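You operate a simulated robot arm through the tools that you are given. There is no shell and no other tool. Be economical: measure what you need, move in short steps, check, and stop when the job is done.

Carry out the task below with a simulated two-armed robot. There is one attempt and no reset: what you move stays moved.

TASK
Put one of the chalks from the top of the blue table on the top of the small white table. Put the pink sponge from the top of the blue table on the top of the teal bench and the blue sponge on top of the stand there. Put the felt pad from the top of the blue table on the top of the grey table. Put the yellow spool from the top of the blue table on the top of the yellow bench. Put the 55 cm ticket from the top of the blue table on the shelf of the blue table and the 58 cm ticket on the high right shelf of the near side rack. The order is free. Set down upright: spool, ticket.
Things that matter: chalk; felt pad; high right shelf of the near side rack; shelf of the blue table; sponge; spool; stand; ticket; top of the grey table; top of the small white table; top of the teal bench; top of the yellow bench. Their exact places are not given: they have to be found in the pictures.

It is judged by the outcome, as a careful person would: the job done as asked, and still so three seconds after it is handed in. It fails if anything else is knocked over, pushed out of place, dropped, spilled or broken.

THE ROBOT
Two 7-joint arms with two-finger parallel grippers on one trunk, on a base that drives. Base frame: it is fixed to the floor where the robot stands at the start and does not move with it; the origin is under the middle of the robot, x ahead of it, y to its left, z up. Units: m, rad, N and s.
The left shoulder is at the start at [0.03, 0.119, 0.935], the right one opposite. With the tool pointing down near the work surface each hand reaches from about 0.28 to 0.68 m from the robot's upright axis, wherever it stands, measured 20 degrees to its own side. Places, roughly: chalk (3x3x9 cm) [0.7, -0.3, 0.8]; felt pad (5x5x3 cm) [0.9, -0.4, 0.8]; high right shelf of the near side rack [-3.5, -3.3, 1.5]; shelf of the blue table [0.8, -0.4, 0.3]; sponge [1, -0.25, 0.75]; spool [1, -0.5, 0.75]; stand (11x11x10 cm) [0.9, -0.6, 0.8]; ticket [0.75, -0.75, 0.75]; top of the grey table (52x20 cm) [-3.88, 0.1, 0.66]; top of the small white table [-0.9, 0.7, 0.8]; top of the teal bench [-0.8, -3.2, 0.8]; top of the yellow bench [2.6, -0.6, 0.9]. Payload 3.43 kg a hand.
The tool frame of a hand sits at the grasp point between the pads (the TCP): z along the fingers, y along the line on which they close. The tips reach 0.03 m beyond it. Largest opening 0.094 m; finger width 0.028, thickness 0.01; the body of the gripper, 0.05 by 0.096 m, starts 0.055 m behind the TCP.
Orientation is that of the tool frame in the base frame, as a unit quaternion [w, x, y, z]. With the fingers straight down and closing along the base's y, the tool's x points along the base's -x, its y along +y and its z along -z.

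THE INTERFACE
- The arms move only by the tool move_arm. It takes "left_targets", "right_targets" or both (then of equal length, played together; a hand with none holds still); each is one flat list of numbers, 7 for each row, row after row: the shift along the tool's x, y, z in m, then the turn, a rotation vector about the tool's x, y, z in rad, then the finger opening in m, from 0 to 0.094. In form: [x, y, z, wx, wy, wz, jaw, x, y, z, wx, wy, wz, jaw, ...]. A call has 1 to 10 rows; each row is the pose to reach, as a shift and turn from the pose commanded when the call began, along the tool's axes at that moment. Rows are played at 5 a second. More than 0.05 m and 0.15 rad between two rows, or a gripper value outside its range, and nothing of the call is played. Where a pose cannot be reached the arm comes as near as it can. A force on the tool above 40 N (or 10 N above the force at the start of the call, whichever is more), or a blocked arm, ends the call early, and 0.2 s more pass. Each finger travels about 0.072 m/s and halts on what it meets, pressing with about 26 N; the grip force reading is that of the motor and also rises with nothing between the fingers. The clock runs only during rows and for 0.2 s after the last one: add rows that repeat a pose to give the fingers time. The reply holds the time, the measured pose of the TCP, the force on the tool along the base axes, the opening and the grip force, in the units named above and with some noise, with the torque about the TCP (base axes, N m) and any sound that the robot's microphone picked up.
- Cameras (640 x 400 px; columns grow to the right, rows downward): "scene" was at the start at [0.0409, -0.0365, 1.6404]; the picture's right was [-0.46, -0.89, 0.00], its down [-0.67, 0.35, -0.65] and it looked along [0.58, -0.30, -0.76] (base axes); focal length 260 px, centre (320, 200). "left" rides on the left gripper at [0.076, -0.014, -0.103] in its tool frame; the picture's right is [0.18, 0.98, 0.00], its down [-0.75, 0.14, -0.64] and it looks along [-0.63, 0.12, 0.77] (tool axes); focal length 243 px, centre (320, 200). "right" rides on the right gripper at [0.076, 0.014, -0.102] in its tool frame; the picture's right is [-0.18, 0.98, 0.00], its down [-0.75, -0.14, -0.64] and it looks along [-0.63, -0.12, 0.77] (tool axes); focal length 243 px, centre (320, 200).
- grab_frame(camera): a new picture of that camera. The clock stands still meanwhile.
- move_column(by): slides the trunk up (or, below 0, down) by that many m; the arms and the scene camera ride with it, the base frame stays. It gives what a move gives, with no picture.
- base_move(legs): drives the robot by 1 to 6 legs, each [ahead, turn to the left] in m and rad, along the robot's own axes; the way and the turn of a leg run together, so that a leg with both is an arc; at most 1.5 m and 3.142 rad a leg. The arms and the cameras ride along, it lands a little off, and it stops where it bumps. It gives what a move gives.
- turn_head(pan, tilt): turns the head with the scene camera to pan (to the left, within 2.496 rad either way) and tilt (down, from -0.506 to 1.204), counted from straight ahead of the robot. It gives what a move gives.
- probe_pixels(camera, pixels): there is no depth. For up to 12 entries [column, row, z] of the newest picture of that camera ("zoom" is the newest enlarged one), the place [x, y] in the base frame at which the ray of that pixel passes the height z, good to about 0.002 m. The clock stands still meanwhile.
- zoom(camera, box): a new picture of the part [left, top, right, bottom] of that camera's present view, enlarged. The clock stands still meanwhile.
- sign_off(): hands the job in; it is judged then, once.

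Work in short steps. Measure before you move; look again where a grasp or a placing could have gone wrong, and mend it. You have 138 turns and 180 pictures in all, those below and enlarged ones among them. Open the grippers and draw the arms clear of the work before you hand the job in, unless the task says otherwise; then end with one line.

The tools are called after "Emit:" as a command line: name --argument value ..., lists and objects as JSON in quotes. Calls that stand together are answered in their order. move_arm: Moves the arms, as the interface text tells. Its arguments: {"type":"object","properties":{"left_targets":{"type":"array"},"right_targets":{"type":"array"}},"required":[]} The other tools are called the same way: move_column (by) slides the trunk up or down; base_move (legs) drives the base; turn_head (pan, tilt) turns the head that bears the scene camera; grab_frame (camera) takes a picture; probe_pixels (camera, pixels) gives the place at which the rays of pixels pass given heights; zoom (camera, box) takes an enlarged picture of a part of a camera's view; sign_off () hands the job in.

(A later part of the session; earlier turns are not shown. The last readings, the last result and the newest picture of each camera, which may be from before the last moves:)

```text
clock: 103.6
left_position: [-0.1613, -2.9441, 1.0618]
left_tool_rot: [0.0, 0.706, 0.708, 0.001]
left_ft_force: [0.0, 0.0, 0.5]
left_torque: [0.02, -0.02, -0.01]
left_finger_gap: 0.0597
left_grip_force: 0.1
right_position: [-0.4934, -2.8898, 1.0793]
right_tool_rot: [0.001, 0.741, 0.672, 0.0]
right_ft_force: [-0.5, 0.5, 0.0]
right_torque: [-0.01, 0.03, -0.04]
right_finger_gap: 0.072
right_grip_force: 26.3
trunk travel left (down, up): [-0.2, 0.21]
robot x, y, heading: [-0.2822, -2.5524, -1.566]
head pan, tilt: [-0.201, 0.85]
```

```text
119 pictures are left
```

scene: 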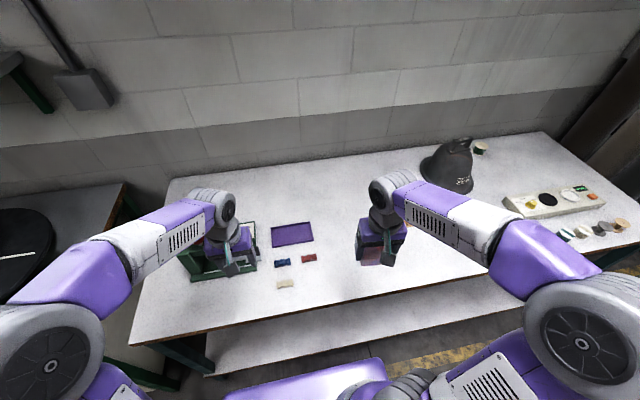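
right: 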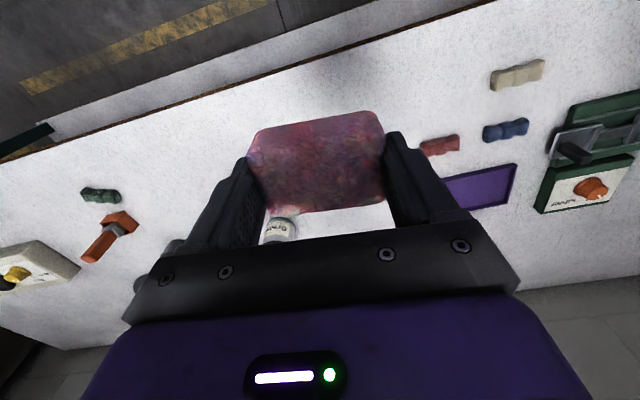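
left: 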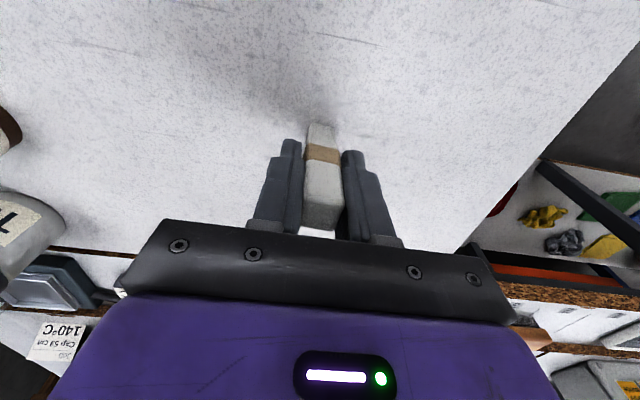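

The first call was refused (step too long); only the small lowering happened (z=1.079). I resend with shorter steps.

Emit:
move_arm --right_targets '[-0.033, 0.007, 0, 0, 0, 0, 0.05, -0.066, 0.014, 0, 0, 0, 0, 0.05, -0.0985, 0.02, 0, 0, 0, 0, 0.05, -0.0985, 0.02, 0.048, 0, 0, 0, 0.05, -0.0985, 0.02, 0.096, 0, 0, 0, 0.05, -0.0985, 0.02, 0.144, 0, 0, 0, 0.05, -0.0985, 0.02, 0.192, 0, 0, 0, 0.05, -0.0985, 0.02, 0.22, 0, 0, 0, 0.05, -0.0985, 0.02, 0.23, 0, 0, 0, 0.05]'

Emit:
grab_frame --camera "right"

```text
clock: 105.4
left_position: [-0.1604, -2.9425, 1.0615]
left_tool_rot: [-0.001, 0.706, 0.709, 0.0]
left_ft_force: [-0.5, -0.1, 0.4]
left_torque: [0.0, 0.02, -0.01]
left_finger_gap: 0.0601
left_grip_force: 0.1
right_position: [-0.482, -2.9887, 0.878]
right_tool_rot: [-0.001, 0.741, 0.671, -0.001]
right_ft_force: [1.7, 8.1, 15.7]
right_torque: [0.18, -0.1, 0.03]
right_finger_gap: 0.0724
right_grip_force: 26.2
trunk travel left (down, up): [-0.2, 0.21]
robot x, y, heading: [-0.2828, -2.5509, -1.567]
head pan, tilt: [-0.201, 0.85]
stopped in row 8 (right hand): the force on the tool passed its limit at 75 N (the readings are from after the stop); the commanded pose is now the measured one
```

```text
118 pictures are left
```

right: 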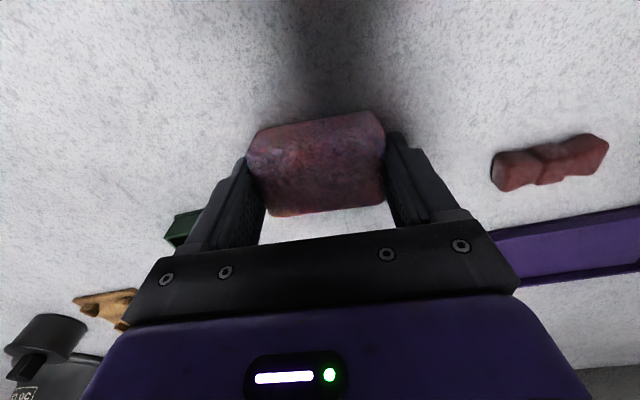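

Contact came at TCP z=0.878 (bench top ≈0.84). The sponge is on the surface; I raise 2 mm, release to 0.086 and withdraw up.

Emit:
move_arm --right_targets '[0, 0, -0.002, 0, 0, 0, 0.05, 0, 0, -0.002, 0, 0, 0, 0.078, 0, 0, -0.002, 0, 0, 0, 0.086, 0, 0, -0.002, 0, 0, 0, 0.086, 0, 0, -0.04, 0, 0, 0, 0.086, 0, 0, -0.08, 0, 0, 0, 0.086, 0, 0, -0.12, 0, 0, 0, 0.086, 0, 0, -0.16, 0, 0, 0, 0.086, 0.04, 0, -0.18, 0, 0, 0, 0.086, 0.08, 0, -0.2, 0, 0, 0, 0.086]'

Emit:
grab_frame --camera "right"

```text
clock: 107.6
left_position: [-0.1605, -2.9425, 1.0619]
left_tool_rot: [0.001, 0.706, 0.709, 0.001]
left_ft_force: [0.0, -0.2, -0.3]
left_torque: [-0.08, 0.0, -0.03]
left_finger_gap: 0.0599
left_grip_force: 0.1
right_position: [-0.4745, -2.9085, 1.0795]
right_tool_rot: [-0.001, 0.741, 0.672, -0.002]
right_ft_force: [0.6, 0.0, -0.2]
right_torque: [0.0, 0.01, -0.02]
right_finger_gap: 0.0858
right_grip_force: 0.0
trunk travel left (down, up): [-0.2, 0.21]
robot x, y, heading: [-0.2824, -2.5501, -1.567]
head pan, tilt: [-0.201, 0.85]
```

```text
117 pictures are left
```

right: 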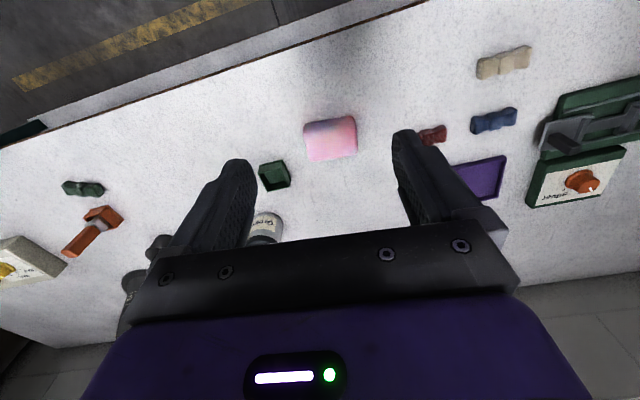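

The pink sponge rests on the teal bench. Next: the rear side of the blue table. I back up, turn to face +x and look at the way.

Emit:
base_move --legs '[[-0.45, 0], [0, 1.567]]'

Emit:
turn_head --pan 0.3 --tilt 0.45

Emit:
grab_frame --camera "scene"

```text
clock: 114.1
left_position: [0.1113, -1.9857, 1.0614]
left_tool_rot: [0.0, 0.002, 1.0, 0.001]
left_ft_force: [-0.4, 0.2, 0.2]
left_torque: [-0.03, 0.03, -0.03]
left_finger_gap: 0.0601
left_grip_force: 0.0
right_position: [0.0736, -2.299, 1.0778]
right_tool_rot: [0.0, 0.054, 0.999, -0.001]
right_ft_force: [0.8, -0.4, 0.4]
right_torque: [-0.01, 0.01, 0.03]
right_finger_gap: 0.0859
right_grip_force: 0.0
trunk travel left (down, up): [-0.2, 0.21]
robot x, y, heading: [-0.2843, -2.1, -0.007]
head pan, tilt: [-0.201, 0.85]
```

```text
clock: 115.0
left_position: [0.1103, -1.9854, 1.0608]
left_tool_rot: [0.0, 0.003, 1.0, 0.0]
left_ft_force: [-1.0, 0.5, -0.9]
left_torque: [-0.03, -0.02, 0.02]
left_finger_gap: 0.0598
left_grip_force: 0.0
right_position: [0.0734, -2.2983, 1.0784]
right_tool_rot: [0.0, 0.054, 0.999, 0.0]
right_ft_force: [-0.3, 0.0, 0.4]
right_torque: [0.01, 0.0, -0.02]
right_finger_gap: 0.0861
right_grip_force: 0.0
trunk travel left (down, up): [-0.2, 0.21]
robot x, y, heading: [-0.2857, -2.1036, -0.007]
head pan, tilt: [0.3, 0.45]
```

```text
116 pictures are left
```

scene: 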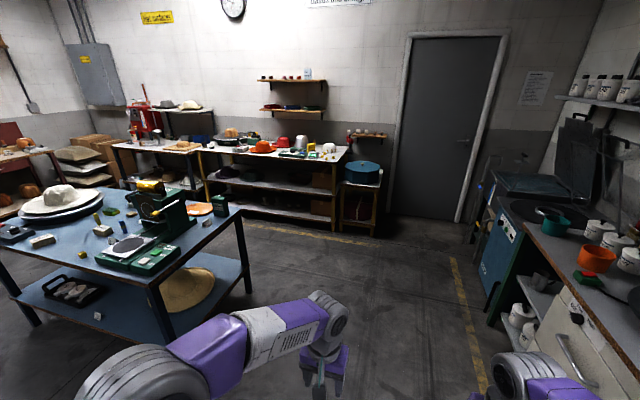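

The way is clear. I enlarge the back right corner of the blue table (around (200,205)) looking for the 58 ticket, and probe the yellow bench and table corners.

Emit:
zoom --camera "scene" --box '[90, 170, 250, 270]'

Emit:
probe_pixels --camera "scene" --pixels '[[241, 209, 0.8], [197, 155, 0.9], [332, 161, 0.9], [333, 230, 0.0], [248, 293, 0.0], [372, 235, 0.0], [495, 295, 0.0], [150, 285, 0.8]]'

```text
4.00 times, centred on (170, 220) of scene
```

zoom: 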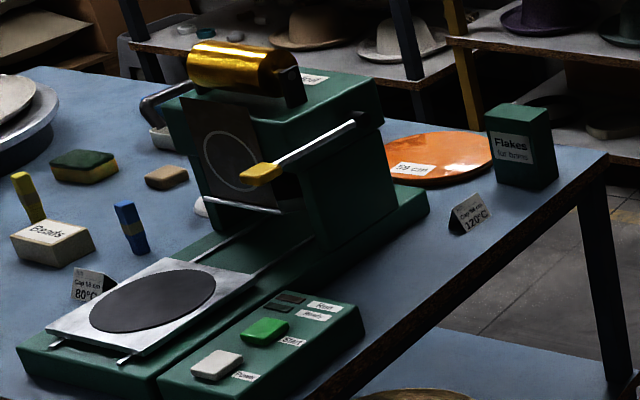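

```text
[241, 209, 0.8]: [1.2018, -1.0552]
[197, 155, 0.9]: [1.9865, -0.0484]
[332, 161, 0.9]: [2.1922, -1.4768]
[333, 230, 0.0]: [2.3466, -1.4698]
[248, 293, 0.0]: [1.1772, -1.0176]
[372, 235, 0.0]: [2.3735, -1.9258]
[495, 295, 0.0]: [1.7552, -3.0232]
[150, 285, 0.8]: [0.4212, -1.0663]
```

A ticket "120 °C" stands near the table's back right corner. I read it and probe its corners.

Emit:
zoom --camera "scene" --box '[192, 210, 224, 230]'

```text
16.00 times, centred on (208, 220) of scene
```

zoom: 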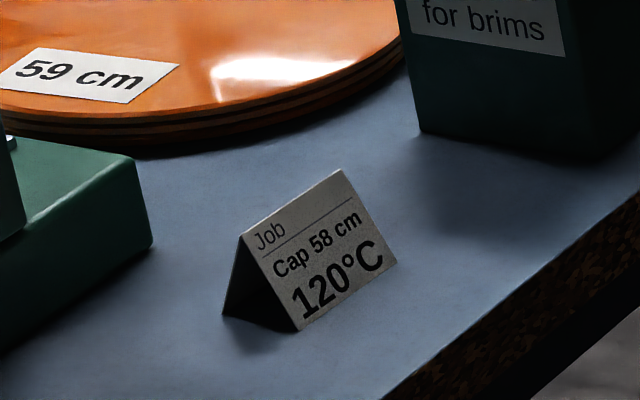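

Emit:
probe_pixels --camera "zoom" --pixels '[[299, 331, 0.8], [397, 264, 0.8], [223, 316, 0.8], [240, 234, 0.84], [342, 170, 0.84], [420, 133, 0.8], [150, 245, 0.82], [560, 160, 0.8], [300, 130, 0.81], [640, 190, 0.8]]'

```text
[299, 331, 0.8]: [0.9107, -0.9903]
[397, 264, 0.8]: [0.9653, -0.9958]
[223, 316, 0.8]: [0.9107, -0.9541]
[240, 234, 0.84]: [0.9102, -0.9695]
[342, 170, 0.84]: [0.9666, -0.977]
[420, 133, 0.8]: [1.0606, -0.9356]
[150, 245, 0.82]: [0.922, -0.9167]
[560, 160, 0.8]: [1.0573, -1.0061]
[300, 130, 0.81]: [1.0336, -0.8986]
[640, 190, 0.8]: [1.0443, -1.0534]
```

The 58 cm ticket is found: centre ≈(0.939,-0.973), width along x, facing -y — to be taken from the right end later. Now I drive to the aisle behind the blue table (x≈1.72) and face it.

Emit:
base_move --legs '[[1.0, 0], [1.0, 0], [0, 1.578], [1.1, 0], [0.65, 0], [0, 1.571]]'

Emit:
turn_head --pan 0.0 --tilt 0.9

Emit:
grab_frame --camera "scene"

```text
clock: 141.2
left_position: [1.2983, -0.4908, 1.0618]
left_tool_rot: [0.0, 1.0, 0.007, 0.0]
left_ft_force: [0.8, -0.4, 0.7]
left_torque: [-0.01, -0.04, 0.02]
left_finger_gap: 0.0601
left_grip_force: 0.2
right_position: [1.3297, -0.177, 1.0782]
right_tool_rot: [0.0, 0.999, -0.045, 0.0]
right_ft_force: [0.0, -0.1, 1.2]
right_torque: [0.02, 0.02, 0.02]
right_finger_gap: 0.0857
right_grip_force: 0.1
trunk travel left (down, up): [-0.2, 0.21]
robot x, y, heading: [1.6894, -0.365, -3.127]
head pan, tilt: [0.3, 0.45]
```

```text
clock: 142.1
left_position: [1.2988, -0.4902, 1.061]
left_tool_rot: [0.0, 1.0, 0.007, -0.001]
left_ft_force: [0.4, -0.5, -0.1]
left_torque: [0.0, 0.0, -0.04]
left_finger_gap: 0.06
left_grip_force: 0.0
right_position: [1.3278, -0.176, 1.0769]
right_tool_rot: [0.001, 0.999, -0.043, 0.0]
right_ft_force: [0.0, -0.2, 0.8]
right_torque: [0.0, -0.02, -0.03]
right_finger_gap: 0.086
right_grip_force: 0.0
trunk travel left (down, up): [-0.2, 0.21]
robot x, y, heading: [1.69, -0.3626, -3.13]
head pan, tilt: [0.0, 0.901]
```

```text
113 pictures are left
```

scene: 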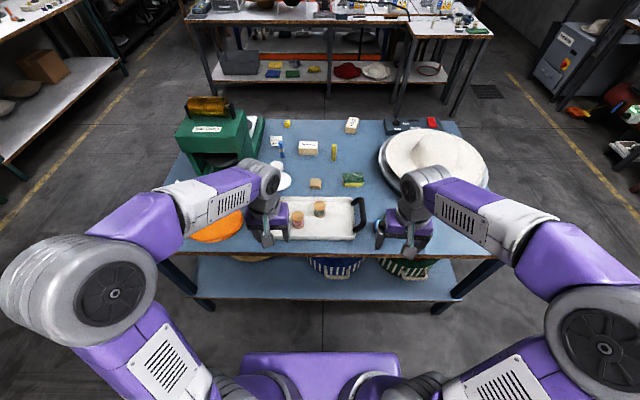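

I see the table from behind. I look through the right camera for the blue sponge and enlarge the white table (450,25) to check the chalk.

Emit:
grab_frame --camera "right"

Emit:
grab_frame --camera "left"

Emit:
zoom --camera "scene" --box '[390, 0, 518, 80]'

Emit:
zoom --camera "scene" --box '[250, 130, 410, 250]'

```text
112 pictures are left
```

right: 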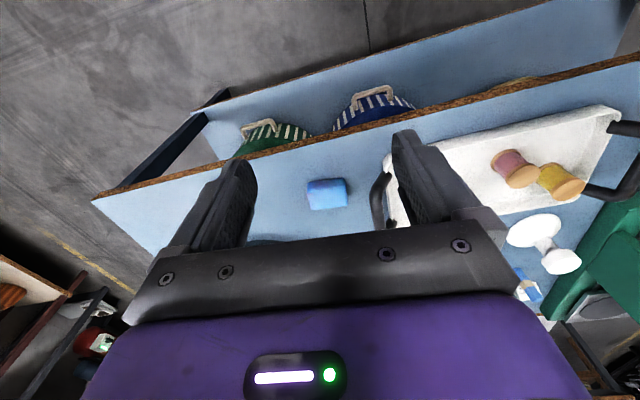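

```text
111 pictures are left
```

left: 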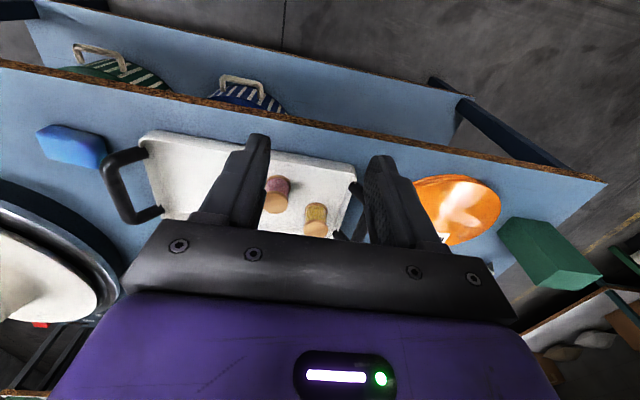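

```text
5.00 times, centred on (454, 40) of scene
```

zoom: 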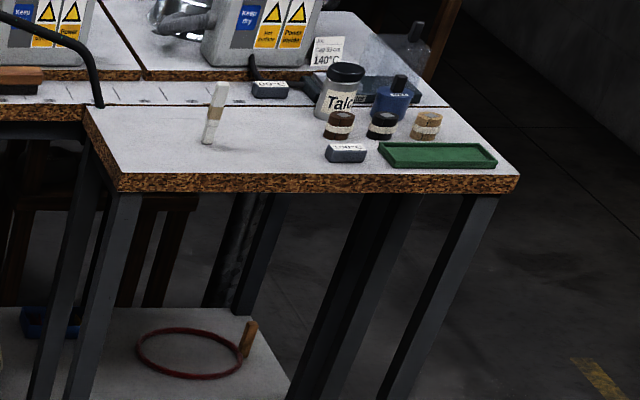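

```text
3.33 times, centred on (330, 190) of scene
```

zoom: 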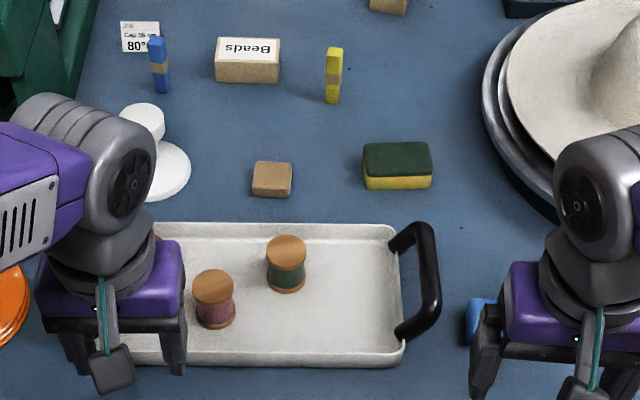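

The chalk stands on the white table. I now probe the pad (zoom (272,180)), stand, yellow spool and blue sponge.

Emit:
probe_pixels --camera "zoom" --pixels '[[254, 197, 0.8], [291, 197, 0.8], [254, 166, 0.83], [292, 166, 0.83], [158, 200, 0.8], [190, 170, 0.8], [140, 105, 0.9], [165, 125, 0.9], [213, 327, 0.81], [286, 290, 0.81]]'

Emit:
probe_pixels --camera "right" --pixels '[[306, 181, 0.8], [344, 178, 0.8], [310, 209, 0.83], [348, 206, 0.83], [560, 272, 0.9], [580, 250, 0.9], [525, 215, 0.8]]'

Emit:
probe_pixels --camera "left" --pixels '[[316, 229, 0.86], [326, 220, 0.86], [306, 220, 0.86], [317, 203, 0.81], [50, 125, 0.8], [105, 137, 0.8]]'

```text
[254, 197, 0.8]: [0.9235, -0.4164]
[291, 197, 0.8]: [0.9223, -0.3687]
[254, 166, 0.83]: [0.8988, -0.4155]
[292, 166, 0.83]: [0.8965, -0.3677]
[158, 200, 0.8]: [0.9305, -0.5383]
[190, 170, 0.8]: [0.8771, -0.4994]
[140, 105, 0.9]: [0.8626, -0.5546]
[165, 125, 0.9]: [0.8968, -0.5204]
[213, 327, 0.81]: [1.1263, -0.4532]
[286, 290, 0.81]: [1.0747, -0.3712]
```

```text
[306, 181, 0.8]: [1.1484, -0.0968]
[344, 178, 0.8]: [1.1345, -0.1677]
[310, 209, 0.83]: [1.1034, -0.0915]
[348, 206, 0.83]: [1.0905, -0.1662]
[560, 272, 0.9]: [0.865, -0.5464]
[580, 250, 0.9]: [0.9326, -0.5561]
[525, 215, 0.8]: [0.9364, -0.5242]
```

```text
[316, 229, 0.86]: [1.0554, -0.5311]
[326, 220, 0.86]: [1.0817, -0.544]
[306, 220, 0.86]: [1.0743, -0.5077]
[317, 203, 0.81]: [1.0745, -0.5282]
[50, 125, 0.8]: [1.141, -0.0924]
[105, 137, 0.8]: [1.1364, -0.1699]
```

I zoom the left camera on the yellow spool and probe the tray handle near the sponge.

Emit:
probe_pixels --camera "zoom" --pixels '[[440, 280, 0.85], [430, 330, 0.84], [425, 225, 0.86]]'

Emit:
zoom --camera "left" --box '[256, 165, 376, 240]'

```text
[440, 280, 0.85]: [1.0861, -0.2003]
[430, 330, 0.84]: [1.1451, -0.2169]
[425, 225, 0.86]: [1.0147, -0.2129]
```

```text
5.33 times, centred on (316, 202) of left
```

zoom: 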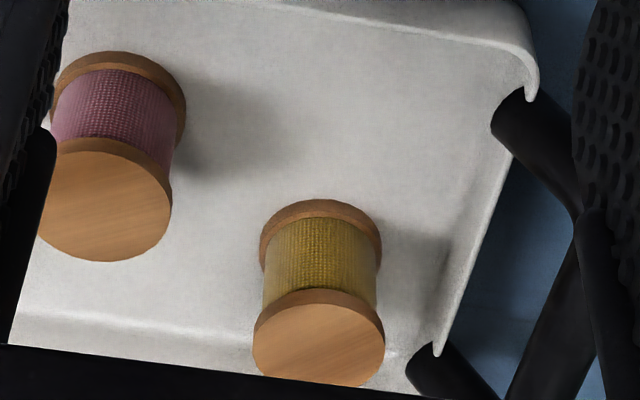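

Emit:
probe_pixels --camera "zoom" --pixels '[[319, 338, 0.86], [319, 338, 0.87], [253, 338, 0.87], [385, 338, 0.87], [320, 200, 0.815], [321, 245, 0.82], [438, 352, 0.84]]'

Emit:
zoom --camera "right" --box '[280, 160, 376, 220]'

```text
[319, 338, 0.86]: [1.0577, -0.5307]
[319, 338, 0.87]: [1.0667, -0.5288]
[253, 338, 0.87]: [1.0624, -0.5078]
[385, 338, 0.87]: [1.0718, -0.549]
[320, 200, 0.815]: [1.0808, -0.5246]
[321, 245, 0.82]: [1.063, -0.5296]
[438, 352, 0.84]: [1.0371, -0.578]
```

```text
6.67 times, centred on (328, 190) of right
```

zoom: 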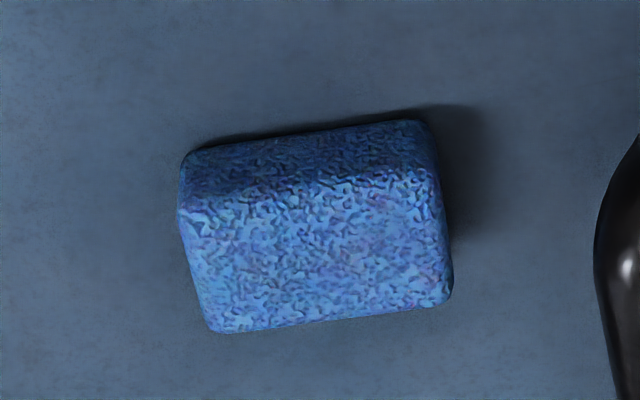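

Emit:
probe_pixels --camera "zoom" --pixels '[[180, 208, 0.83], [432, 172, 0.83], [452, 295, 0.83], [213, 332, 0.83], [190, 150, 0.803], [420, 120, 0.803]]'

```text
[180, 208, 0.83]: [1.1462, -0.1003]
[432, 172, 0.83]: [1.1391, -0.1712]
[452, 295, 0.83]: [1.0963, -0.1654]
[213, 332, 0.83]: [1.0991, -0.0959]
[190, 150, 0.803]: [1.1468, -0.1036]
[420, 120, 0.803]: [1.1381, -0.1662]
```

Sponge centre (1.120,-0.133), already aligned with the right hand; spool centre (1.064,-0.529), diameter 0.042. Both hands move over and part-way down, then I check.

Emit:
move_arm --left_targets '[-0.047, 0.007, 0, 0, 0, 0, 0.066, -0.094, 0.014, 0, 0, 0, 0, 0.066, -0.141, 0.021, 0, 0, 0, 0, 0.066, -0.188, 0.028, 0, 0, 0, 0, 0.066, -0.235, 0.035, 0, 0, 0, 0, 0.066, -0.235, 0.035, 0.045, 0, 0, 0, 0.066, -0.235, 0.035, 0.09, 0, 0, 0, 0.066, -0.235, 0.035, 0.12, 0, 0, 0, 0.066, -0.235, 0.035, 0.14, 0, 0, 0, 0.066]' --right_targets '[-0.042, -0.005, 0, 0, 0, 0, 0.087, -0.084, -0.01, 0, 0, 0, 0, 0.087, -0.127, -0.015, 0, 0, 0, 0, 0.087, -0.169, -0.02, 0, 0, 0, 0, 0.087, -0.211, -0.0245, 0, 0, 0, 0, 0.087, -0.211, -0.0245, 0.049, 0, 0, 0, 0.087, -0.211, -0.0245, 0.098, 0, 0, 0, 0.087, -0.211, -0.0245, 0.147, 0, 0, 0, 0.087, -0.211, -0.0245, 0.19, 0, 0, 0, 0.087]'

Emit:
grab_frame --camera "right"

Emit:
grab_frame --camera "left"

```text
clock: 144.1
left_position: [1.0634, -0.5284, 0.9195]
left_tool_rot: [0.0, 1.0, 0.007, 0.001]
left_ft_force: [-0.3, -0.6, 0.2]
left_torque: [-0.02, 0.0, -0.01]
left_finger_gap: 0.0658
left_grip_force: 0.0
left hand out of reach, approached as far as the arm can: row 5
right_position: [1.1205, -0.1317, 0.8861]
right_tool_rot: [0.0, 0.999, -0.044, 0.0]
right_ft_force: [-0.9, 0.1, -0.5]
right_torque: [-0.02, -0.01, 0.03]
right_finger_gap: 0.0871
right_grip_force: 0.1
trunk travel left (down, up): [-0.2, 0.21]
robot x, y, heading: [1.6867, -0.366, -3.128]
head pan, tilt: [0.0, 0.901]
```

```text
106 pictures are left
```

right: 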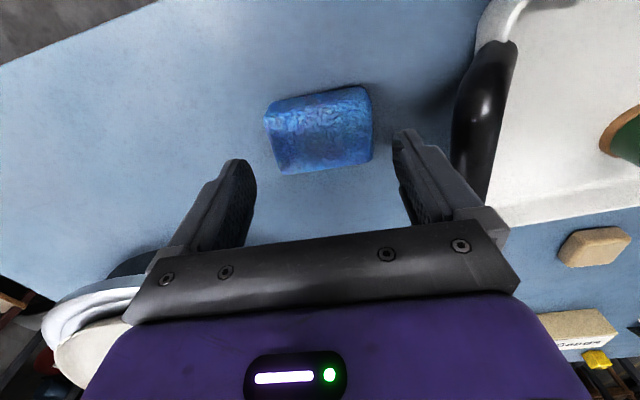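

```text
105 pictures are left
```

left: 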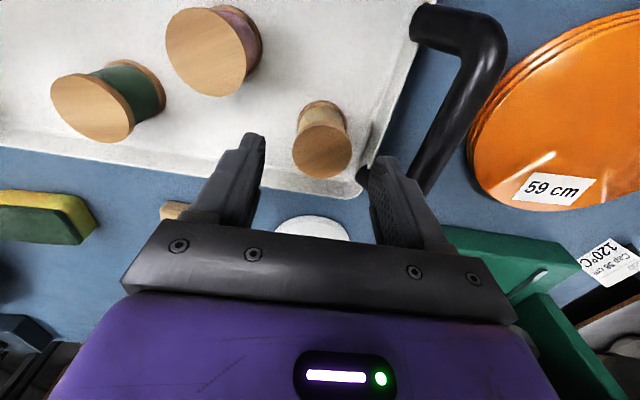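

The sponge is centred. For the spool the tray wall is close, so I verify its position and the wall with probes.

Emit:
probe_pixels --camera "left" --pixels '[[322, 152, 0.867], [292, 152, 0.867], [352, 150, 0.867], [365, 170, 0.84], [372, 150, 0.84], [395, 100, 0.84], [320, 103, 0.815]]'

Emit:
move_arm --right_targets '[0, 0, 0.025, 0, 0, 0, 0.087, 0, 0, 0.046, 0, 0, 0, 0.087, 0, 0, 0.046, 0, 0, 0, 0.07, 0, 0, 0.046, 0, 0, 0, 0.05, 0, 0, 0.046, 0, 0, 0, 0.05, 0, 0, 0.0, 0, 0, 0, 0.05, 0, 0, -0.04, 0, 0, 0, 0.05, 0, 0, -0.08, 0, 0, 0, 0.05, 0, 0, -0.12, 0, 0, 0, 0.05, 0, 0, -0.16, 0, 0, 0, 0.05]'

```text
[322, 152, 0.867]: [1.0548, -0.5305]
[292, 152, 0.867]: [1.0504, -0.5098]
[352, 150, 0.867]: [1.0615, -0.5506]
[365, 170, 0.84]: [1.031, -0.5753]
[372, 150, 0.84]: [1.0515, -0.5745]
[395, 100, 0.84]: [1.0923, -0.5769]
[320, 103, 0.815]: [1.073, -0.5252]
```

```text
clock: 146.3
left_position: [1.0639, -0.5277, 0.9202]
left_tool_rot: [0.0, 1.0, 0.006, 0.0]
left_ft_force: [0.1, -0.2, -0.7]
left_torque: [0.01, 0.0, 0.02]
left_finger_gap: 0.0659
left_grip_force: 0.1
right_position: [1.1209, -0.1339, 1.0492]
right_tool_rot: [0.0, 0.999, -0.044, 0.0]
right_ft_force: [-0.7, -0.3, 0.3]
right_torque: [0.02, 0.0, 0.0]
right_finger_gap: 0.0719
right_grip_force: 26.2
trunk travel left (down, up): [-0.2, 0.21]
robot x, y, heading: [1.691, -0.3636, -3.128]
head pan, tilt: [0.0, 0.901]
```

Sponge gripped and lifted. The two views put the spool at (1.045,-0.531) with top z≈0.843, tray wall at y≈-0.575. I drive 0.08 m closer to bring it well in reach, then re-measure.

Emit:
base_move --legs '[[0.08, 0]]'

Emit:
grab_frame --camera "left"

Emit:
probe_pixels --camera "left" --pixels '[[320, 200, 0.843]]'

```text
clock: 147.3
left_position: [0.9843, -0.5291, 0.9207]
left_tool_rot: [0.0, 1.0, 0.006, 0.001]
left_ft_force: [0.1, 0.6, 0.0]
left_torque: [0.02, -0.01, 0.01]
left_finger_gap: 0.0656
left_grip_force: 0.2
right_position: [1.0412, -0.1338, 1.047]
right_tool_rot: [0.0, 0.999, -0.044, 0.0]
right_ft_force: [-0.2, 1.0, -0.6]
right_torque: [0.01, 0.01, 0.02]
right_finger_gap: 0.0719
right_grip_force: 26.4
trunk travel left (down, up): [-0.2, 0.21]
robot x, y, heading: [1.6122, -0.3662, -3.131]
head pan, tilt: [0.0, 0.901]
```

```text
104 pictures are left
```

left: 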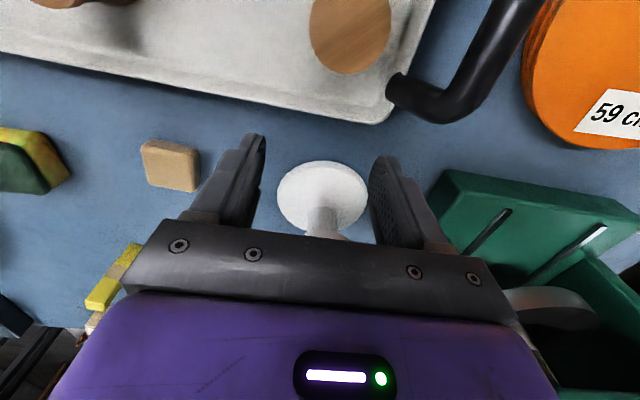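

```text
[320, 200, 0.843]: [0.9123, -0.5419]
```

Good view of the stand base (322,200), the pad (170,165) and the spool top (350,32). I probe these.

Emit:
probe_pixels --camera "left" --pixels '[[310, 30, 0.843], [391, 24, 0.843], [350, 74, 0.843], [277, 195, 0.805], [368, 193, 0.805], [322, 161, 0.802], [142, 148, 0.825], [198, 157, 0.825], [146, 185, 0.825], [195, 191, 0.825], [395, 85, 0.835], [365, 122, 0.835]]'

```text
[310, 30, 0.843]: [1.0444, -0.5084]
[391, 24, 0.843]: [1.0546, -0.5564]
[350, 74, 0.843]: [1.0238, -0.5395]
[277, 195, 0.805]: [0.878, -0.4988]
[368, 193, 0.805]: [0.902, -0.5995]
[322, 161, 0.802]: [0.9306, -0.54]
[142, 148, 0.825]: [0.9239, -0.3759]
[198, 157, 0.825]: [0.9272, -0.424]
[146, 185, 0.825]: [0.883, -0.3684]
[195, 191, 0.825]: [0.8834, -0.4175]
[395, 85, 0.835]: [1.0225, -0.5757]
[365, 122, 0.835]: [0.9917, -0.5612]
```

The spool centre is (1.047,-0.532), r≈0.024; closing along y would leave only ~2 mm to the tray wall, so I turn the left wrist by 90° to close along x, raised a little over the spool.

Emit:
move_arm --left_targets '[0.02, 0, -0.03, 0, 0, 0.15, 0.066, 0.045, 0.002, -0.04, 0, 0, 0.3, 0.066, 0.063, 0.004, -0.04, 0, 0, 0.45, 0.066, 0.063, 0.004, -0.04, 0, 0, 0.6, 0.066, 0.063, 0.004, -0.04, 0, 0, 0.75, 0.066, 0.063, 0.004, -0.04, 0, 0, 0.9, 0.066, 0.063, 0.004, -0.04, 0, 0, 1.05, 0.066, 0.063, 0.004, -0.04, 0, 0, 1.2, 0.066, 0.063, 0.004, -0.04, 0, 0, 1.35, 0.066, 0.063, 0.004, -0.04, 0, 0, 1.5, 0.066]'

Emit:
grab_frame --camera "left"

Emit:
grab_frame --camera "scene"

```text
clock: 149.5
left_position: [1.0478, -0.5312, 0.9619]
left_tool_rot: [0.0, 0.735, -0.678, 0.0]
left_ft_force: [0.1, -0.5, 0.3]
left_torque: [0.02, 0.01, -0.02]
left_finger_gap: 0.0662
left_grip_force: 0.0
right_position: [1.0414, -0.1342, 1.0481]
right_tool_rot: [0.0, 0.999, -0.044, 0.0]
right_ft_force: [0.3, -0.2, 0.3]
right_torque: [0.01, 0.02, 0.03]
right_finger_gap: 0.0721
right_grip_force: 26.1
trunk travel left (down, up): [-0.2, 0.21]
robot x, y, heading: [1.61, -0.3651, -3.128]
head pan, tilt: [0.0, 0.901]
```

```text
103 pictures are left
```

left: 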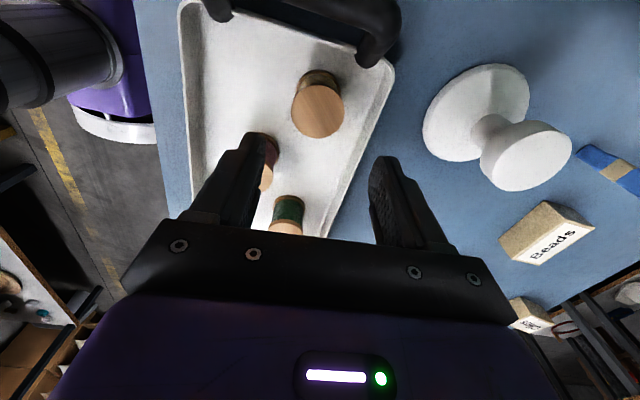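

```text
102 pictures are left
```

scene: 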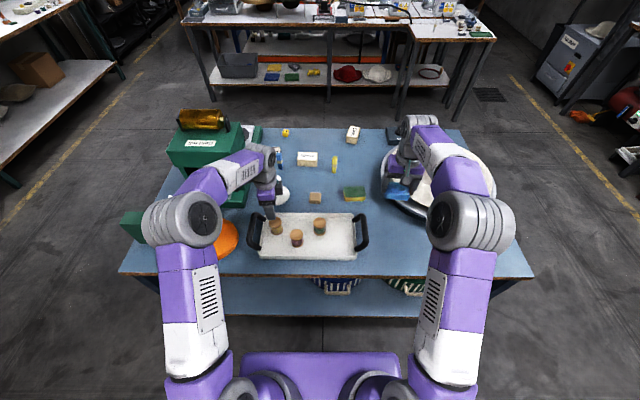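

I probe the spool from this new side view before descending.

Emit:
probe_pixels --camera "left" --pixels '[[291, 108, 0.843], [344, 106, 0.843], [318, 137, 0.843], [318, 72, 0.805], [390, 80, 0.835], [340, 215, 0.835], [278, 150, 0.843]]'

```text
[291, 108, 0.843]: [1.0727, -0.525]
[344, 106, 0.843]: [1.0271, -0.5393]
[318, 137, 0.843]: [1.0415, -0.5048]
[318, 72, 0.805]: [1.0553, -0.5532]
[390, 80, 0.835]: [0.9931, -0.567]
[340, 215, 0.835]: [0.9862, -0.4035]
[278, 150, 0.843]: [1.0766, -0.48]
```

Aligned: spool x-centre 1.050, far wall at 0.993. I descend 0.121 m, close, and lift.

Emit:
move_arm --left_targets '[0, 0, 0.045, 0, 0, 0, 0.066, 0, 0, 0.09, 0, 0, 0, 0.066, 0, 0, 0.11, 0, 0, 0, 0.066, 0, 0, 0.121, 0, 0, 0, 0.066, 0, 0, 0.121, 0, 0, 0, 0.045, 0, 0, 0.121, 0, 0, 0, 0.02, 0, 0, 0.121, 0, 0, 0, 0.02, 0, 0, 0.08, 0, 0, 0, 0.02, 0, 0, 0.035, 0, 0, 0, 0.02, 0, 0, -0.01, 0, 0, 0, 0.02]'

Emit:
grab_frame --camera "left"

```text
clock: 151.7
left_position: [1.048, -0.5309, 0.9717]
left_tool_rot: [0.0, 0.736, -0.677, 0.0]
left_ft_force: [-0.4, -0.4, -1.8]
left_torque: [0.05, 0.01, 0.01]
left_finger_gap: 0.0431
left_grip_force: 26.2
right_position: [1.042, -0.1329, 1.0472]
right_tool_rot: [0.001, 0.999, -0.044, -0.001]
right_ft_force: [-1.2, -0.6, 0.2]
right_torque: [-0.01, -0.01, 0.0]
right_finger_gap: 0.072
right_grip_force: 26.2
trunk travel left (down, up): [-0.2, 0.21]
robot x, y, heading: [1.6081, -0.3654, -3.126]
head pan, tilt: [0.0, 0.901]
```

```text
101 pictures are left
```

left: 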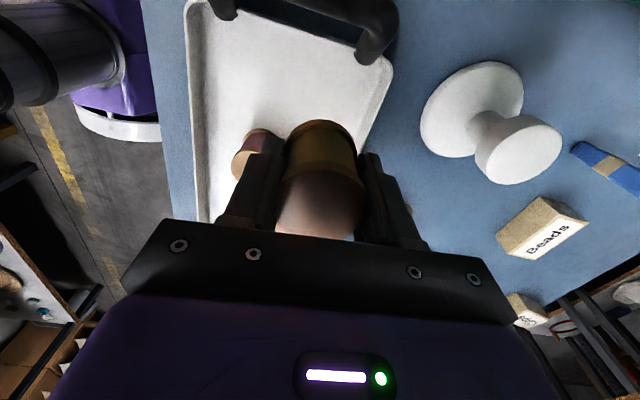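

Spool held upright. I draw both hands in and up, back off, turn round to the yellow bench and look.

Emit:
move_arm --left_targets '[0.004, -0.04, -0.02, 0, 0, 0, 0.02, 0.008, -0.08, -0.04, 0, 0, 0, 0.02, 0.012, -0.12, -0.06, 0, 0, 0, 0.02, 0.016, -0.16, -0.08, 0, 0, 0, 0.02, 0.02, -0.2, -0.1, 0, 0, 0, 0.02]' --right_targets '[0.04, 0, 0, 0, 0, 0, 0.05, 0.08, 0, 0, 0, 0, 0, 0.05, 0.12, 0, 0, 0, 0, 0, 0.05, 0.16, 0, 0, 0, 0, 0, 0.05, 0.2, 0, 0, 0, 0, 0, 0.05]'

Emit:
base_move --legs '[[-0.14, 0], [0, 3.13]]'

Emit:
turn_head --pan 0.0 --tilt 0.8

Emit:
grab_frame --camera "scene"

Emit:
grab_frame --camera "left"

```text
clock: 152.9
left_position: [1.2518, -0.5357, 1.0722]
left_tool_rot: [0.001, 0.736, -0.677, 0.0]
left_ft_force: [0.0, 0.7, -0.2]
left_torque: [0.0, 0.08, -0.01]
left_finger_gap: 0.0435
left_grip_force: 26.6
right_position: [1.2435, -0.1537, 1.0485]
right_tool_rot: [0.0, 0.999, -0.045, -0.002]
right_ft_force: [0.8, -0.1, -0.4]
right_torque: [0.02, 0.01, 0.02]
right_finger_gap: 0.0719
right_grip_force: 26.1
trunk travel left (down, up): [-0.2, 0.21]
robot x, y, heading: [1.6107, -0.3621, -3.131]
head pan, tilt: [0.0, 0.901]
```

```text
clock: 161.6
left_position: [2.1135, -0.1898, 1.0716]
left_tool_rot: [-0.001, 0.675, 0.738, 0.0]
left_ft_force: [0.9, -0.8, -0.4]
left_torque: [0.0, 0.01, -0.02]
left_finger_gap: 0.0429
left_grip_force: 26.6
right_position: [2.1232, -0.5724, 1.0484]
right_tool_rot: [0.0, 0.042, 0.999, -0.001]
right_ft_force: [-0.2, 0.1, 0.8]
right_torque: [0.0, -0.01, 0.0]
right_finger_gap: 0.0717
right_grip_force: 26.1
trunk travel left (down, up): [-0.2, 0.21]
robot x, y, heading: [1.7539, -0.3611, 0.023]
head pan, tilt: [0.0, 0.901]
```

```text
clock: 162.3
left_position: [2.1129, -0.1908, 1.0709]
left_tool_rot: [0.0, 0.676, 0.737, 0.0]
left_ft_force: [-0.1, 0.3, -0.7]
left_torque: [-0.01, 0.03, -0.01]
left_finger_gap: 0.0429
left_grip_force: 25.6
right_position: [2.1227, -0.5728, 1.0477]
right_tool_rot: [0.0, 0.041, 0.999, 0.0]
right_ft_force: [-0.4, -1.1, -0.4]
right_torque: [-0.02, 0.02, -0.01]
right_finger_gap: 0.0721
right_grip_force: 26.1
trunk travel left (down, up): [-0.2, 0.21]
robot x, y, heading: [1.751, -0.3593, 0.015]
head pan, tilt: [0.0, 0.799]
```

```text
100 pictures are left
```

scene: 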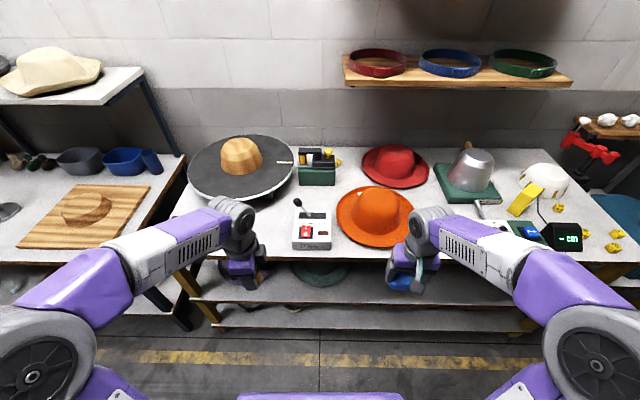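

```text
99 pictures are left
```

left: 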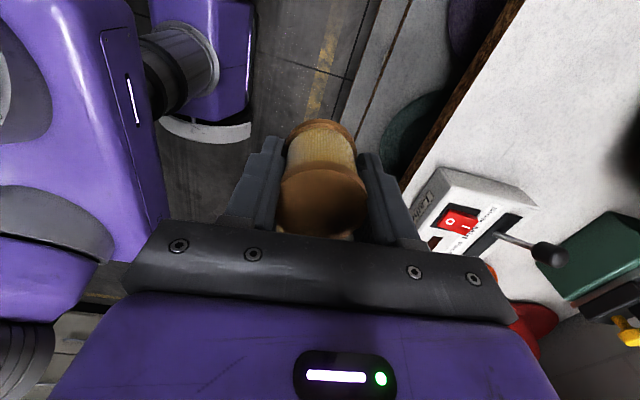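

I triangulate the bench height with the switch box's front-left bottom corner (scene (293,249), left (443,172)) and the front edge.

Emit:
zoom --camera "left" --box '[390, 120, 550, 270]'

Emit:
zoom --camera "scene" --box '[230, 180, 390, 280]'

```text
2.67 times, centred on (470, 195) of left
```

zoom: 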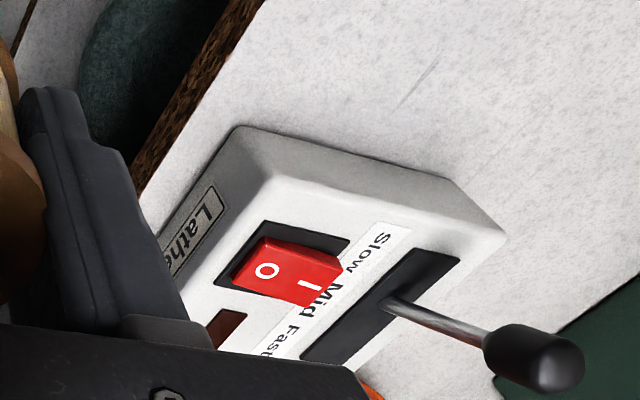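

```text
4.00 times, centred on (310, 230) of scene
```

zoom: 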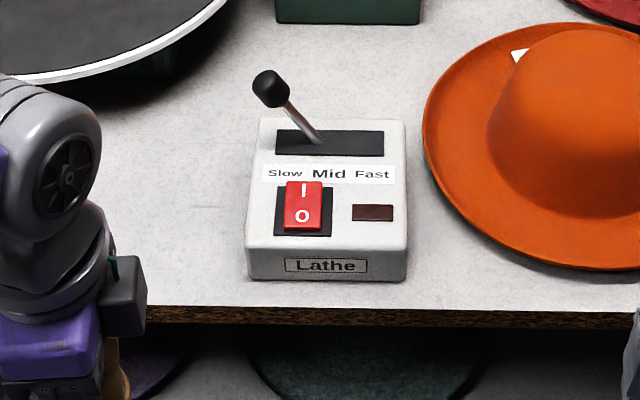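

Emit:
probe_pixels --camera "scene" --pixels '[[292.5, 249.5, 0.8], [292.5, 249.5, 0.85], [292.5, 249.5, 0.9], [290, 257, 0.8], [290, 257, 0.9], [270, 225, 0.85], [262, 245, 0.85]]'

Emit:
probe_pixels --camera "left" --pixels '[[440, 168, 0.8], [440, 168, 0.85], [440, 168, 0.9]]'

```text
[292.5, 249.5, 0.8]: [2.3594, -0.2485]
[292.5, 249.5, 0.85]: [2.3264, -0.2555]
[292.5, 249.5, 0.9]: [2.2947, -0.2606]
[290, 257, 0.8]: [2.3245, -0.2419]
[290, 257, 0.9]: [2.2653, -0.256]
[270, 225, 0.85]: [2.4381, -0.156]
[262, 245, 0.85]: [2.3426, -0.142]
```

```text
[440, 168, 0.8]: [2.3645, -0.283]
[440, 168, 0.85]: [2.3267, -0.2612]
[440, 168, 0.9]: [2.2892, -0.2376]
```

Bench top z≈0.86, front edge x≈2.29; the spot (2.39,-0.165) between black hat and switch box is free. I drive 0.15 m closer.

Emit:
base_move --legs '[[0.15, 0]]'

Emit:
move_arm --left_targets '[0.005, 0.043, 0, 0, 0, 0, 0.02, 0.01, 0.086, 0, 0, 0, 0, 0.02, 0.014, 0.1287, 0, 0, 0, 0, 0.02, 0.014, 0.1287, 0.045, 0, 0, 0, 0.02, 0.014, 0.1287, 0.09, 0, 0, 0, 0.02, 0.014, 0.1287, 0.13, 0, 0, 0, 0.02, 0.014, 0.1287, 0.15, 0, 0, 0, 0.02]'

Emit:
grab_frame --camera "left"

Emit:
grab_frame --camera "scene"

```text
clock: 163.7
left_position: [2.2626, -0.1866, 1.0715]
left_tool_rot: [-0.001, 0.674, 0.738, -0.001]
left_ft_force: [-0.7, 0.8, -1.3]
left_torque: [0.03, -0.01, -0.01]
left_finger_gap: 0.0428
left_grip_force: 25.5
right_position: [2.2745, -0.5688, 1.0484]
right_tool_rot: [0.001, 0.041, 0.999, 0.0]
right_ft_force: [0.2, -0.5, -0.5]
right_torque: [0.02, 0.03, -0.05]
right_finger_gap: 0.0722
right_grip_force: 26.1
trunk travel left (down, up): [-0.2, 0.21]
robot x, y, heading: [1.9027, -0.3613, 0.015]
head pan, tilt: [0.0, 0.799]
```

```text
clock: 165.3
left_position: [2.3904, -0.1617, 0.9198]
left_tool_rot: [0.0, 0.675, 0.738, 0.0]
left_ft_force: [-0.5, -1.2, -0.6]
left_torque: [0.0, 0.01, 0.01]
left_finger_gap: 0.0432
left_grip_force: 26.5
right_position: [2.2747, -0.5697, 1.0478]
right_tool_rot: [0.0, 0.04, 0.999, 0.0]
right_ft_force: [0.4, 0.2, -0.8]
right_torque: [-0.01, 0.0, 0.02]
right_finger_gap: 0.0718
right_grip_force: 25.9
trunk travel left (down, up): [-0.2, 0.21]
robot x, y, heading: [1.9014, -0.3556, 0.023]
head pan, tilt: [0.0, 0.799]
```

```text
96 pictures are left
```

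left: 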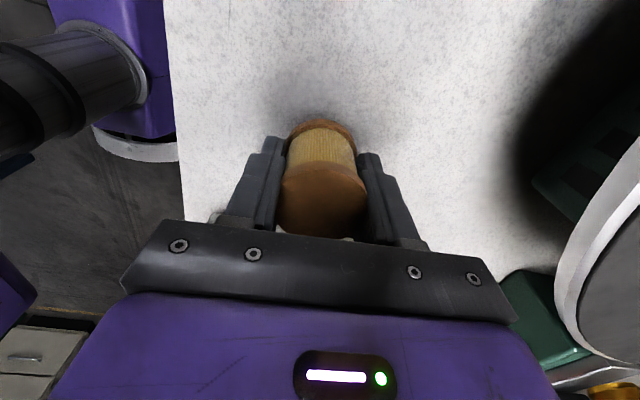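

```text
95 pictures are left
```

scene: 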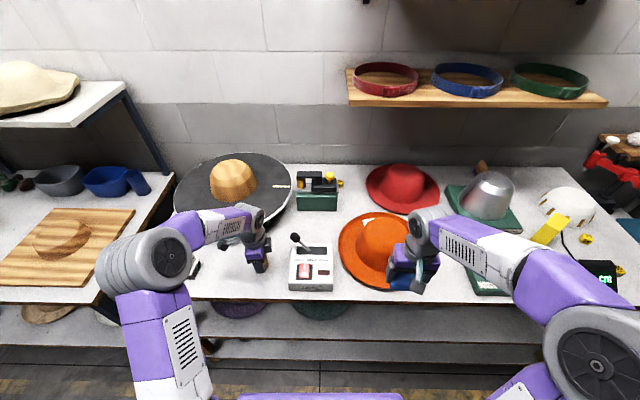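

Clear white surface beneath the spool. I descend in small steps to contact.

Emit:
move_arm --left_targets '[0, 0, 0.004, 0, 0, 0, 0.02, 0, 0, 0.008, 0, 0, 0, 0.02, 0, 0, 0.012, 0, 0, 0, 0.02, 0, 0, 0.015, 0, 0, 0, 0.02, 0, 0, 0.018, 0, 0, 0, 0.02, 0, 0, 0.02, 0, 0, 0, 0.02]'

```text
clock: 166.7
left_position: [2.389, -0.1605, 0.9008]
left_tool_rot: [0.0, 0.675, 0.738, 0.0]
left_ft_force: [-0.7, 0.7, -0.1]
left_torque: [-0.02, 0.02, -0.01]
left_finger_gap: 0.0432
left_grip_force: 26.3
right_position: [2.2737, -0.5694, 1.0485]
right_tool_rot: [0.0, 0.041, 0.999, -0.001]
right_ft_force: [-0.5, -0.5, -0.7]
right_torque: [-0.01, 0.01, -0.03]
right_finger_gap: 0.0721
right_grip_force: 26.5
trunk travel left (down, up): [-0.2, 0.21]
robot x, y, heading: [1.9001, -0.3605, 0.016]
head pan, tilt: [0.0, 0.799]
```

Emit:
move_arm --left_targets '[0, 0, 0.002, 0, 0, 0, 0.02, 0, 0, 0.004, 0, 0, 0, 0.02, 0, 0, 0.006, 0, 0, 0, 0.02, 0, 0, 0.008, 0, 0, 0, 0.02, 0, 0, 0.01, 0, 0, 0, 0.02]'

```text
clock: 167.9
left_position: [2.3903, -0.1611, 0.8937]
left_tool_rot: [0.002, 0.675, 0.738, 0.001]
left_ft_force: [-2.7, 3.5, 24.8]
left_torque: [0.01, 0.25, -0.04]
left_finger_gap: 0.0429
left_grip_force: 25.8
right_position: [2.2723, -0.5701, 1.049]
right_tool_rot: [0.001, 0.04, 0.999, 0.0]
right_ft_force: [-0.9, -0.8, 0.6]
right_torque: [-0.01, 0.01, 0.02]
right_finger_gap: 0.072
right_grip_force: 25.7
trunk travel left (down, up): [-0.2, 0.21]
robot x, y, heading: [1.9033, -0.357, 0.021]
head pan, tilt: [0.0, 0.799]
```

Contact (25 N). I relieve 3.5 mm, open and rise, and look.

Emit:
move_arm --left_targets '[0, 0, -0.002, 0, 0, 0, 0.02, 0, 0, -0.0035, 0, 0, 0, 0.035, 0, 0, -0.0035, 0, 0, 0, 0.05, 0, 0, -0.0035, 0, 0, 0, 0.064, 0, 0, -0.0035, 0, 0, 0, 0.066, 0, 0, -0.03, 0, 0, 0, 0.066, 0, 0, -0.07, 0, 0, 0, 0.066, 0, 0, -0.11, 0, 0, 0, 0.066, 0, 0, -0.15, 0, 0, 0, 0.066, 0, -0.04, -0.17, 0, 0, 0, 0.066]'

Emit:
grab_frame --camera "left"

```text
clock: 170.1
left_position: [2.3465, -0.1632, 1.0612]
left_tool_rot: [0.001, 0.675, 0.738, 0.001]
left_ft_force: [-0.3, -0.2, 0.4]
left_torque: [-0.02, -0.01, -0.01]
left_finger_gap: 0.0659
left_grip_force: 0.0
right_position: [2.2719, -0.5694, 1.0484]
right_tool_rot: [0.001, 0.041, 0.999, -0.001]
right_ft_force: [-0.7, -0.6, 0.2]
right_torque: [-0.05, -0.02, 0.0]
right_finger_gap: 0.0718
right_grip_force: 26.0
trunk travel left (down, up): [-0.2, 0.21]
robot x, y, heading: [1.8995, -0.3582, 0.018]
head pan, tilt: [0.0, 0.799]
```

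```text
94 pictures are left
```

left: 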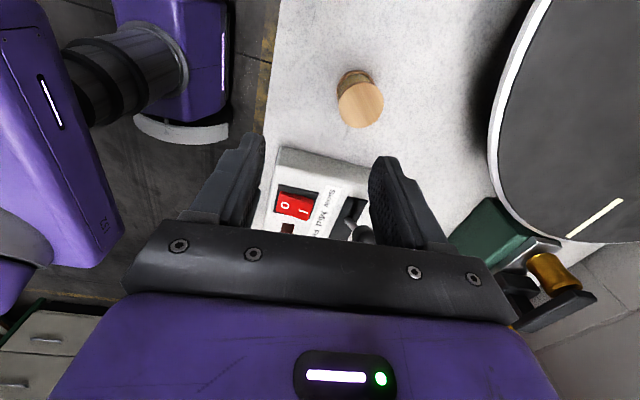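

The spool stands upright on the yellow bench. I fold the left wrist back while drawing in, then drive to face the blue table at y≈-0.68 for the stand.

Emit:
move_arm --left_targets '[0, -0.015, -0.005, 0, 0, -0.15, 0.066, 0, -0.03, -0.01, 0, 0, -0.3, 0.066, 0, -0.045, -0.015, 0, 0, -0.45, 0.066, 0, -0.06, -0.02, 0, 0, -0.6, 0.066, 0, -0.075, -0.02, 0, 0, -0.75, 0.066, 0, -0.09, -0.02, 0, 0, -0.9, 0.066, 0, -0.1, -0.02, 0, 0, -1.05, 0.066, 0, -0.11, -0.02, 0, 0, -1.2, 0.066, 0, -0.12, -0.02, 0, 0, -1.35, 0.066, 0, -0.12, -0.02, 0, 0, -1.5, 0.066]'

Emit:
base_move --legs '[[-0.17, 0], [0, -1.59], [0.32, 0], [0, -1.571]]'

Emit:
turn_head --pan 0.0 --tilt 0.95

Emit:
grab_frame --camera "scene"

```text
clock: 172.3
left_position: [2.2311, -0.1751, 1.0813]
left_tool_rot: [-0.001, -0.011, 1.0, -0.001]
left_ft_force: [-1.5, -0.6, -0.2]
left_torque: [0.0, -0.02, 0.01]
left_finger_gap: 0.0659
left_grip_force: 0.1
right_position: [2.2756, -0.5707, 1.0474]
right_tool_rot: [0.0, 0.04, 0.999, 0.0]
right_ft_force: [0.1, 0.8, -0.1]
right_torque: [0.03, 0.05, 0.02]
right_finger_gap: 0.0719
right_grip_force: 25.8
trunk travel left (down, up): [-0.2, 0.21]
robot x, y, heading: [1.9044, -0.3612, 0.024]
head pan, tilt: [0.0, 0.799]
```

```text
clock: 183.2
left_position: [1.3981, -0.855, 1.0817]
left_tool_rot: [0.0, 1.0, -0.007, 0.0]
left_ft_force: [-0.3, 0.7, 0.1]
left_torque: [-0.04, 0.02, -0.01]
left_finger_gap: 0.066
left_grip_force: 0.1
right_position: [1.367, -0.4608, 1.0477]
right_tool_rot: [0.0, 0.998, -0.057, -0.001]
right_ft_force: [0.1, 0.5, -0.2]
right_torque: [0.0, -0.03, -0.01]
right_finger_gap: 0.0722
right_grip_force: 25.8
trunk travel left (down, up): [-0.2, 0.21]
robot x, y, heading: [1.7362, -0.6817, 3.129]
head pan, tilt: [0.0, 0.799]
```

```text
clock: 183.9
left_position: [1.3988, -0.8552, 1.0807]
left_tool_rot: [0.0, 1.0, -0.007, 0.0]
left_ft_force: [0.8, 0.1, 0.4]
left_torque: [-0.02, 0.03, -0.03]
left_finger_gap: 0.0661
left_grip_force: 0.0
right_position: [1.3666, -0.4598, 1.0483]
right_tool_rot: [0.0, 0.998, -0.057, 0.0]
right_ft_force: [0.6, -0.9, -0.4]
right_torque: [0.07, 0.0, -0.02]
right_finger_gap: 0.0717
right_grip_force: 26.3
trunk travel left (down, up): [-0.2, 0.21]
robot x, y, heading: [1.7324, -0.6845, 3.127]
head pan, tilt: [0.0, 0.949]
```

```text
93 pictures are left
```

scene: 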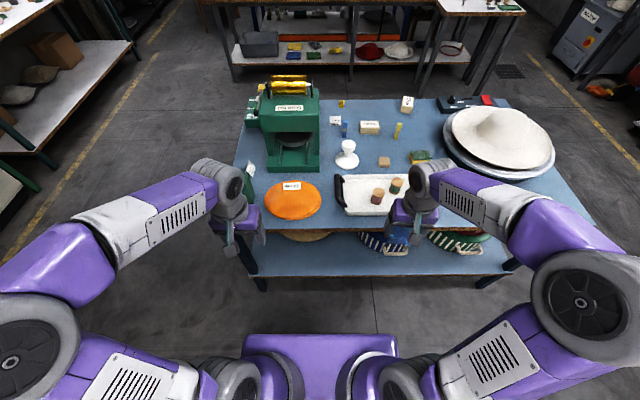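

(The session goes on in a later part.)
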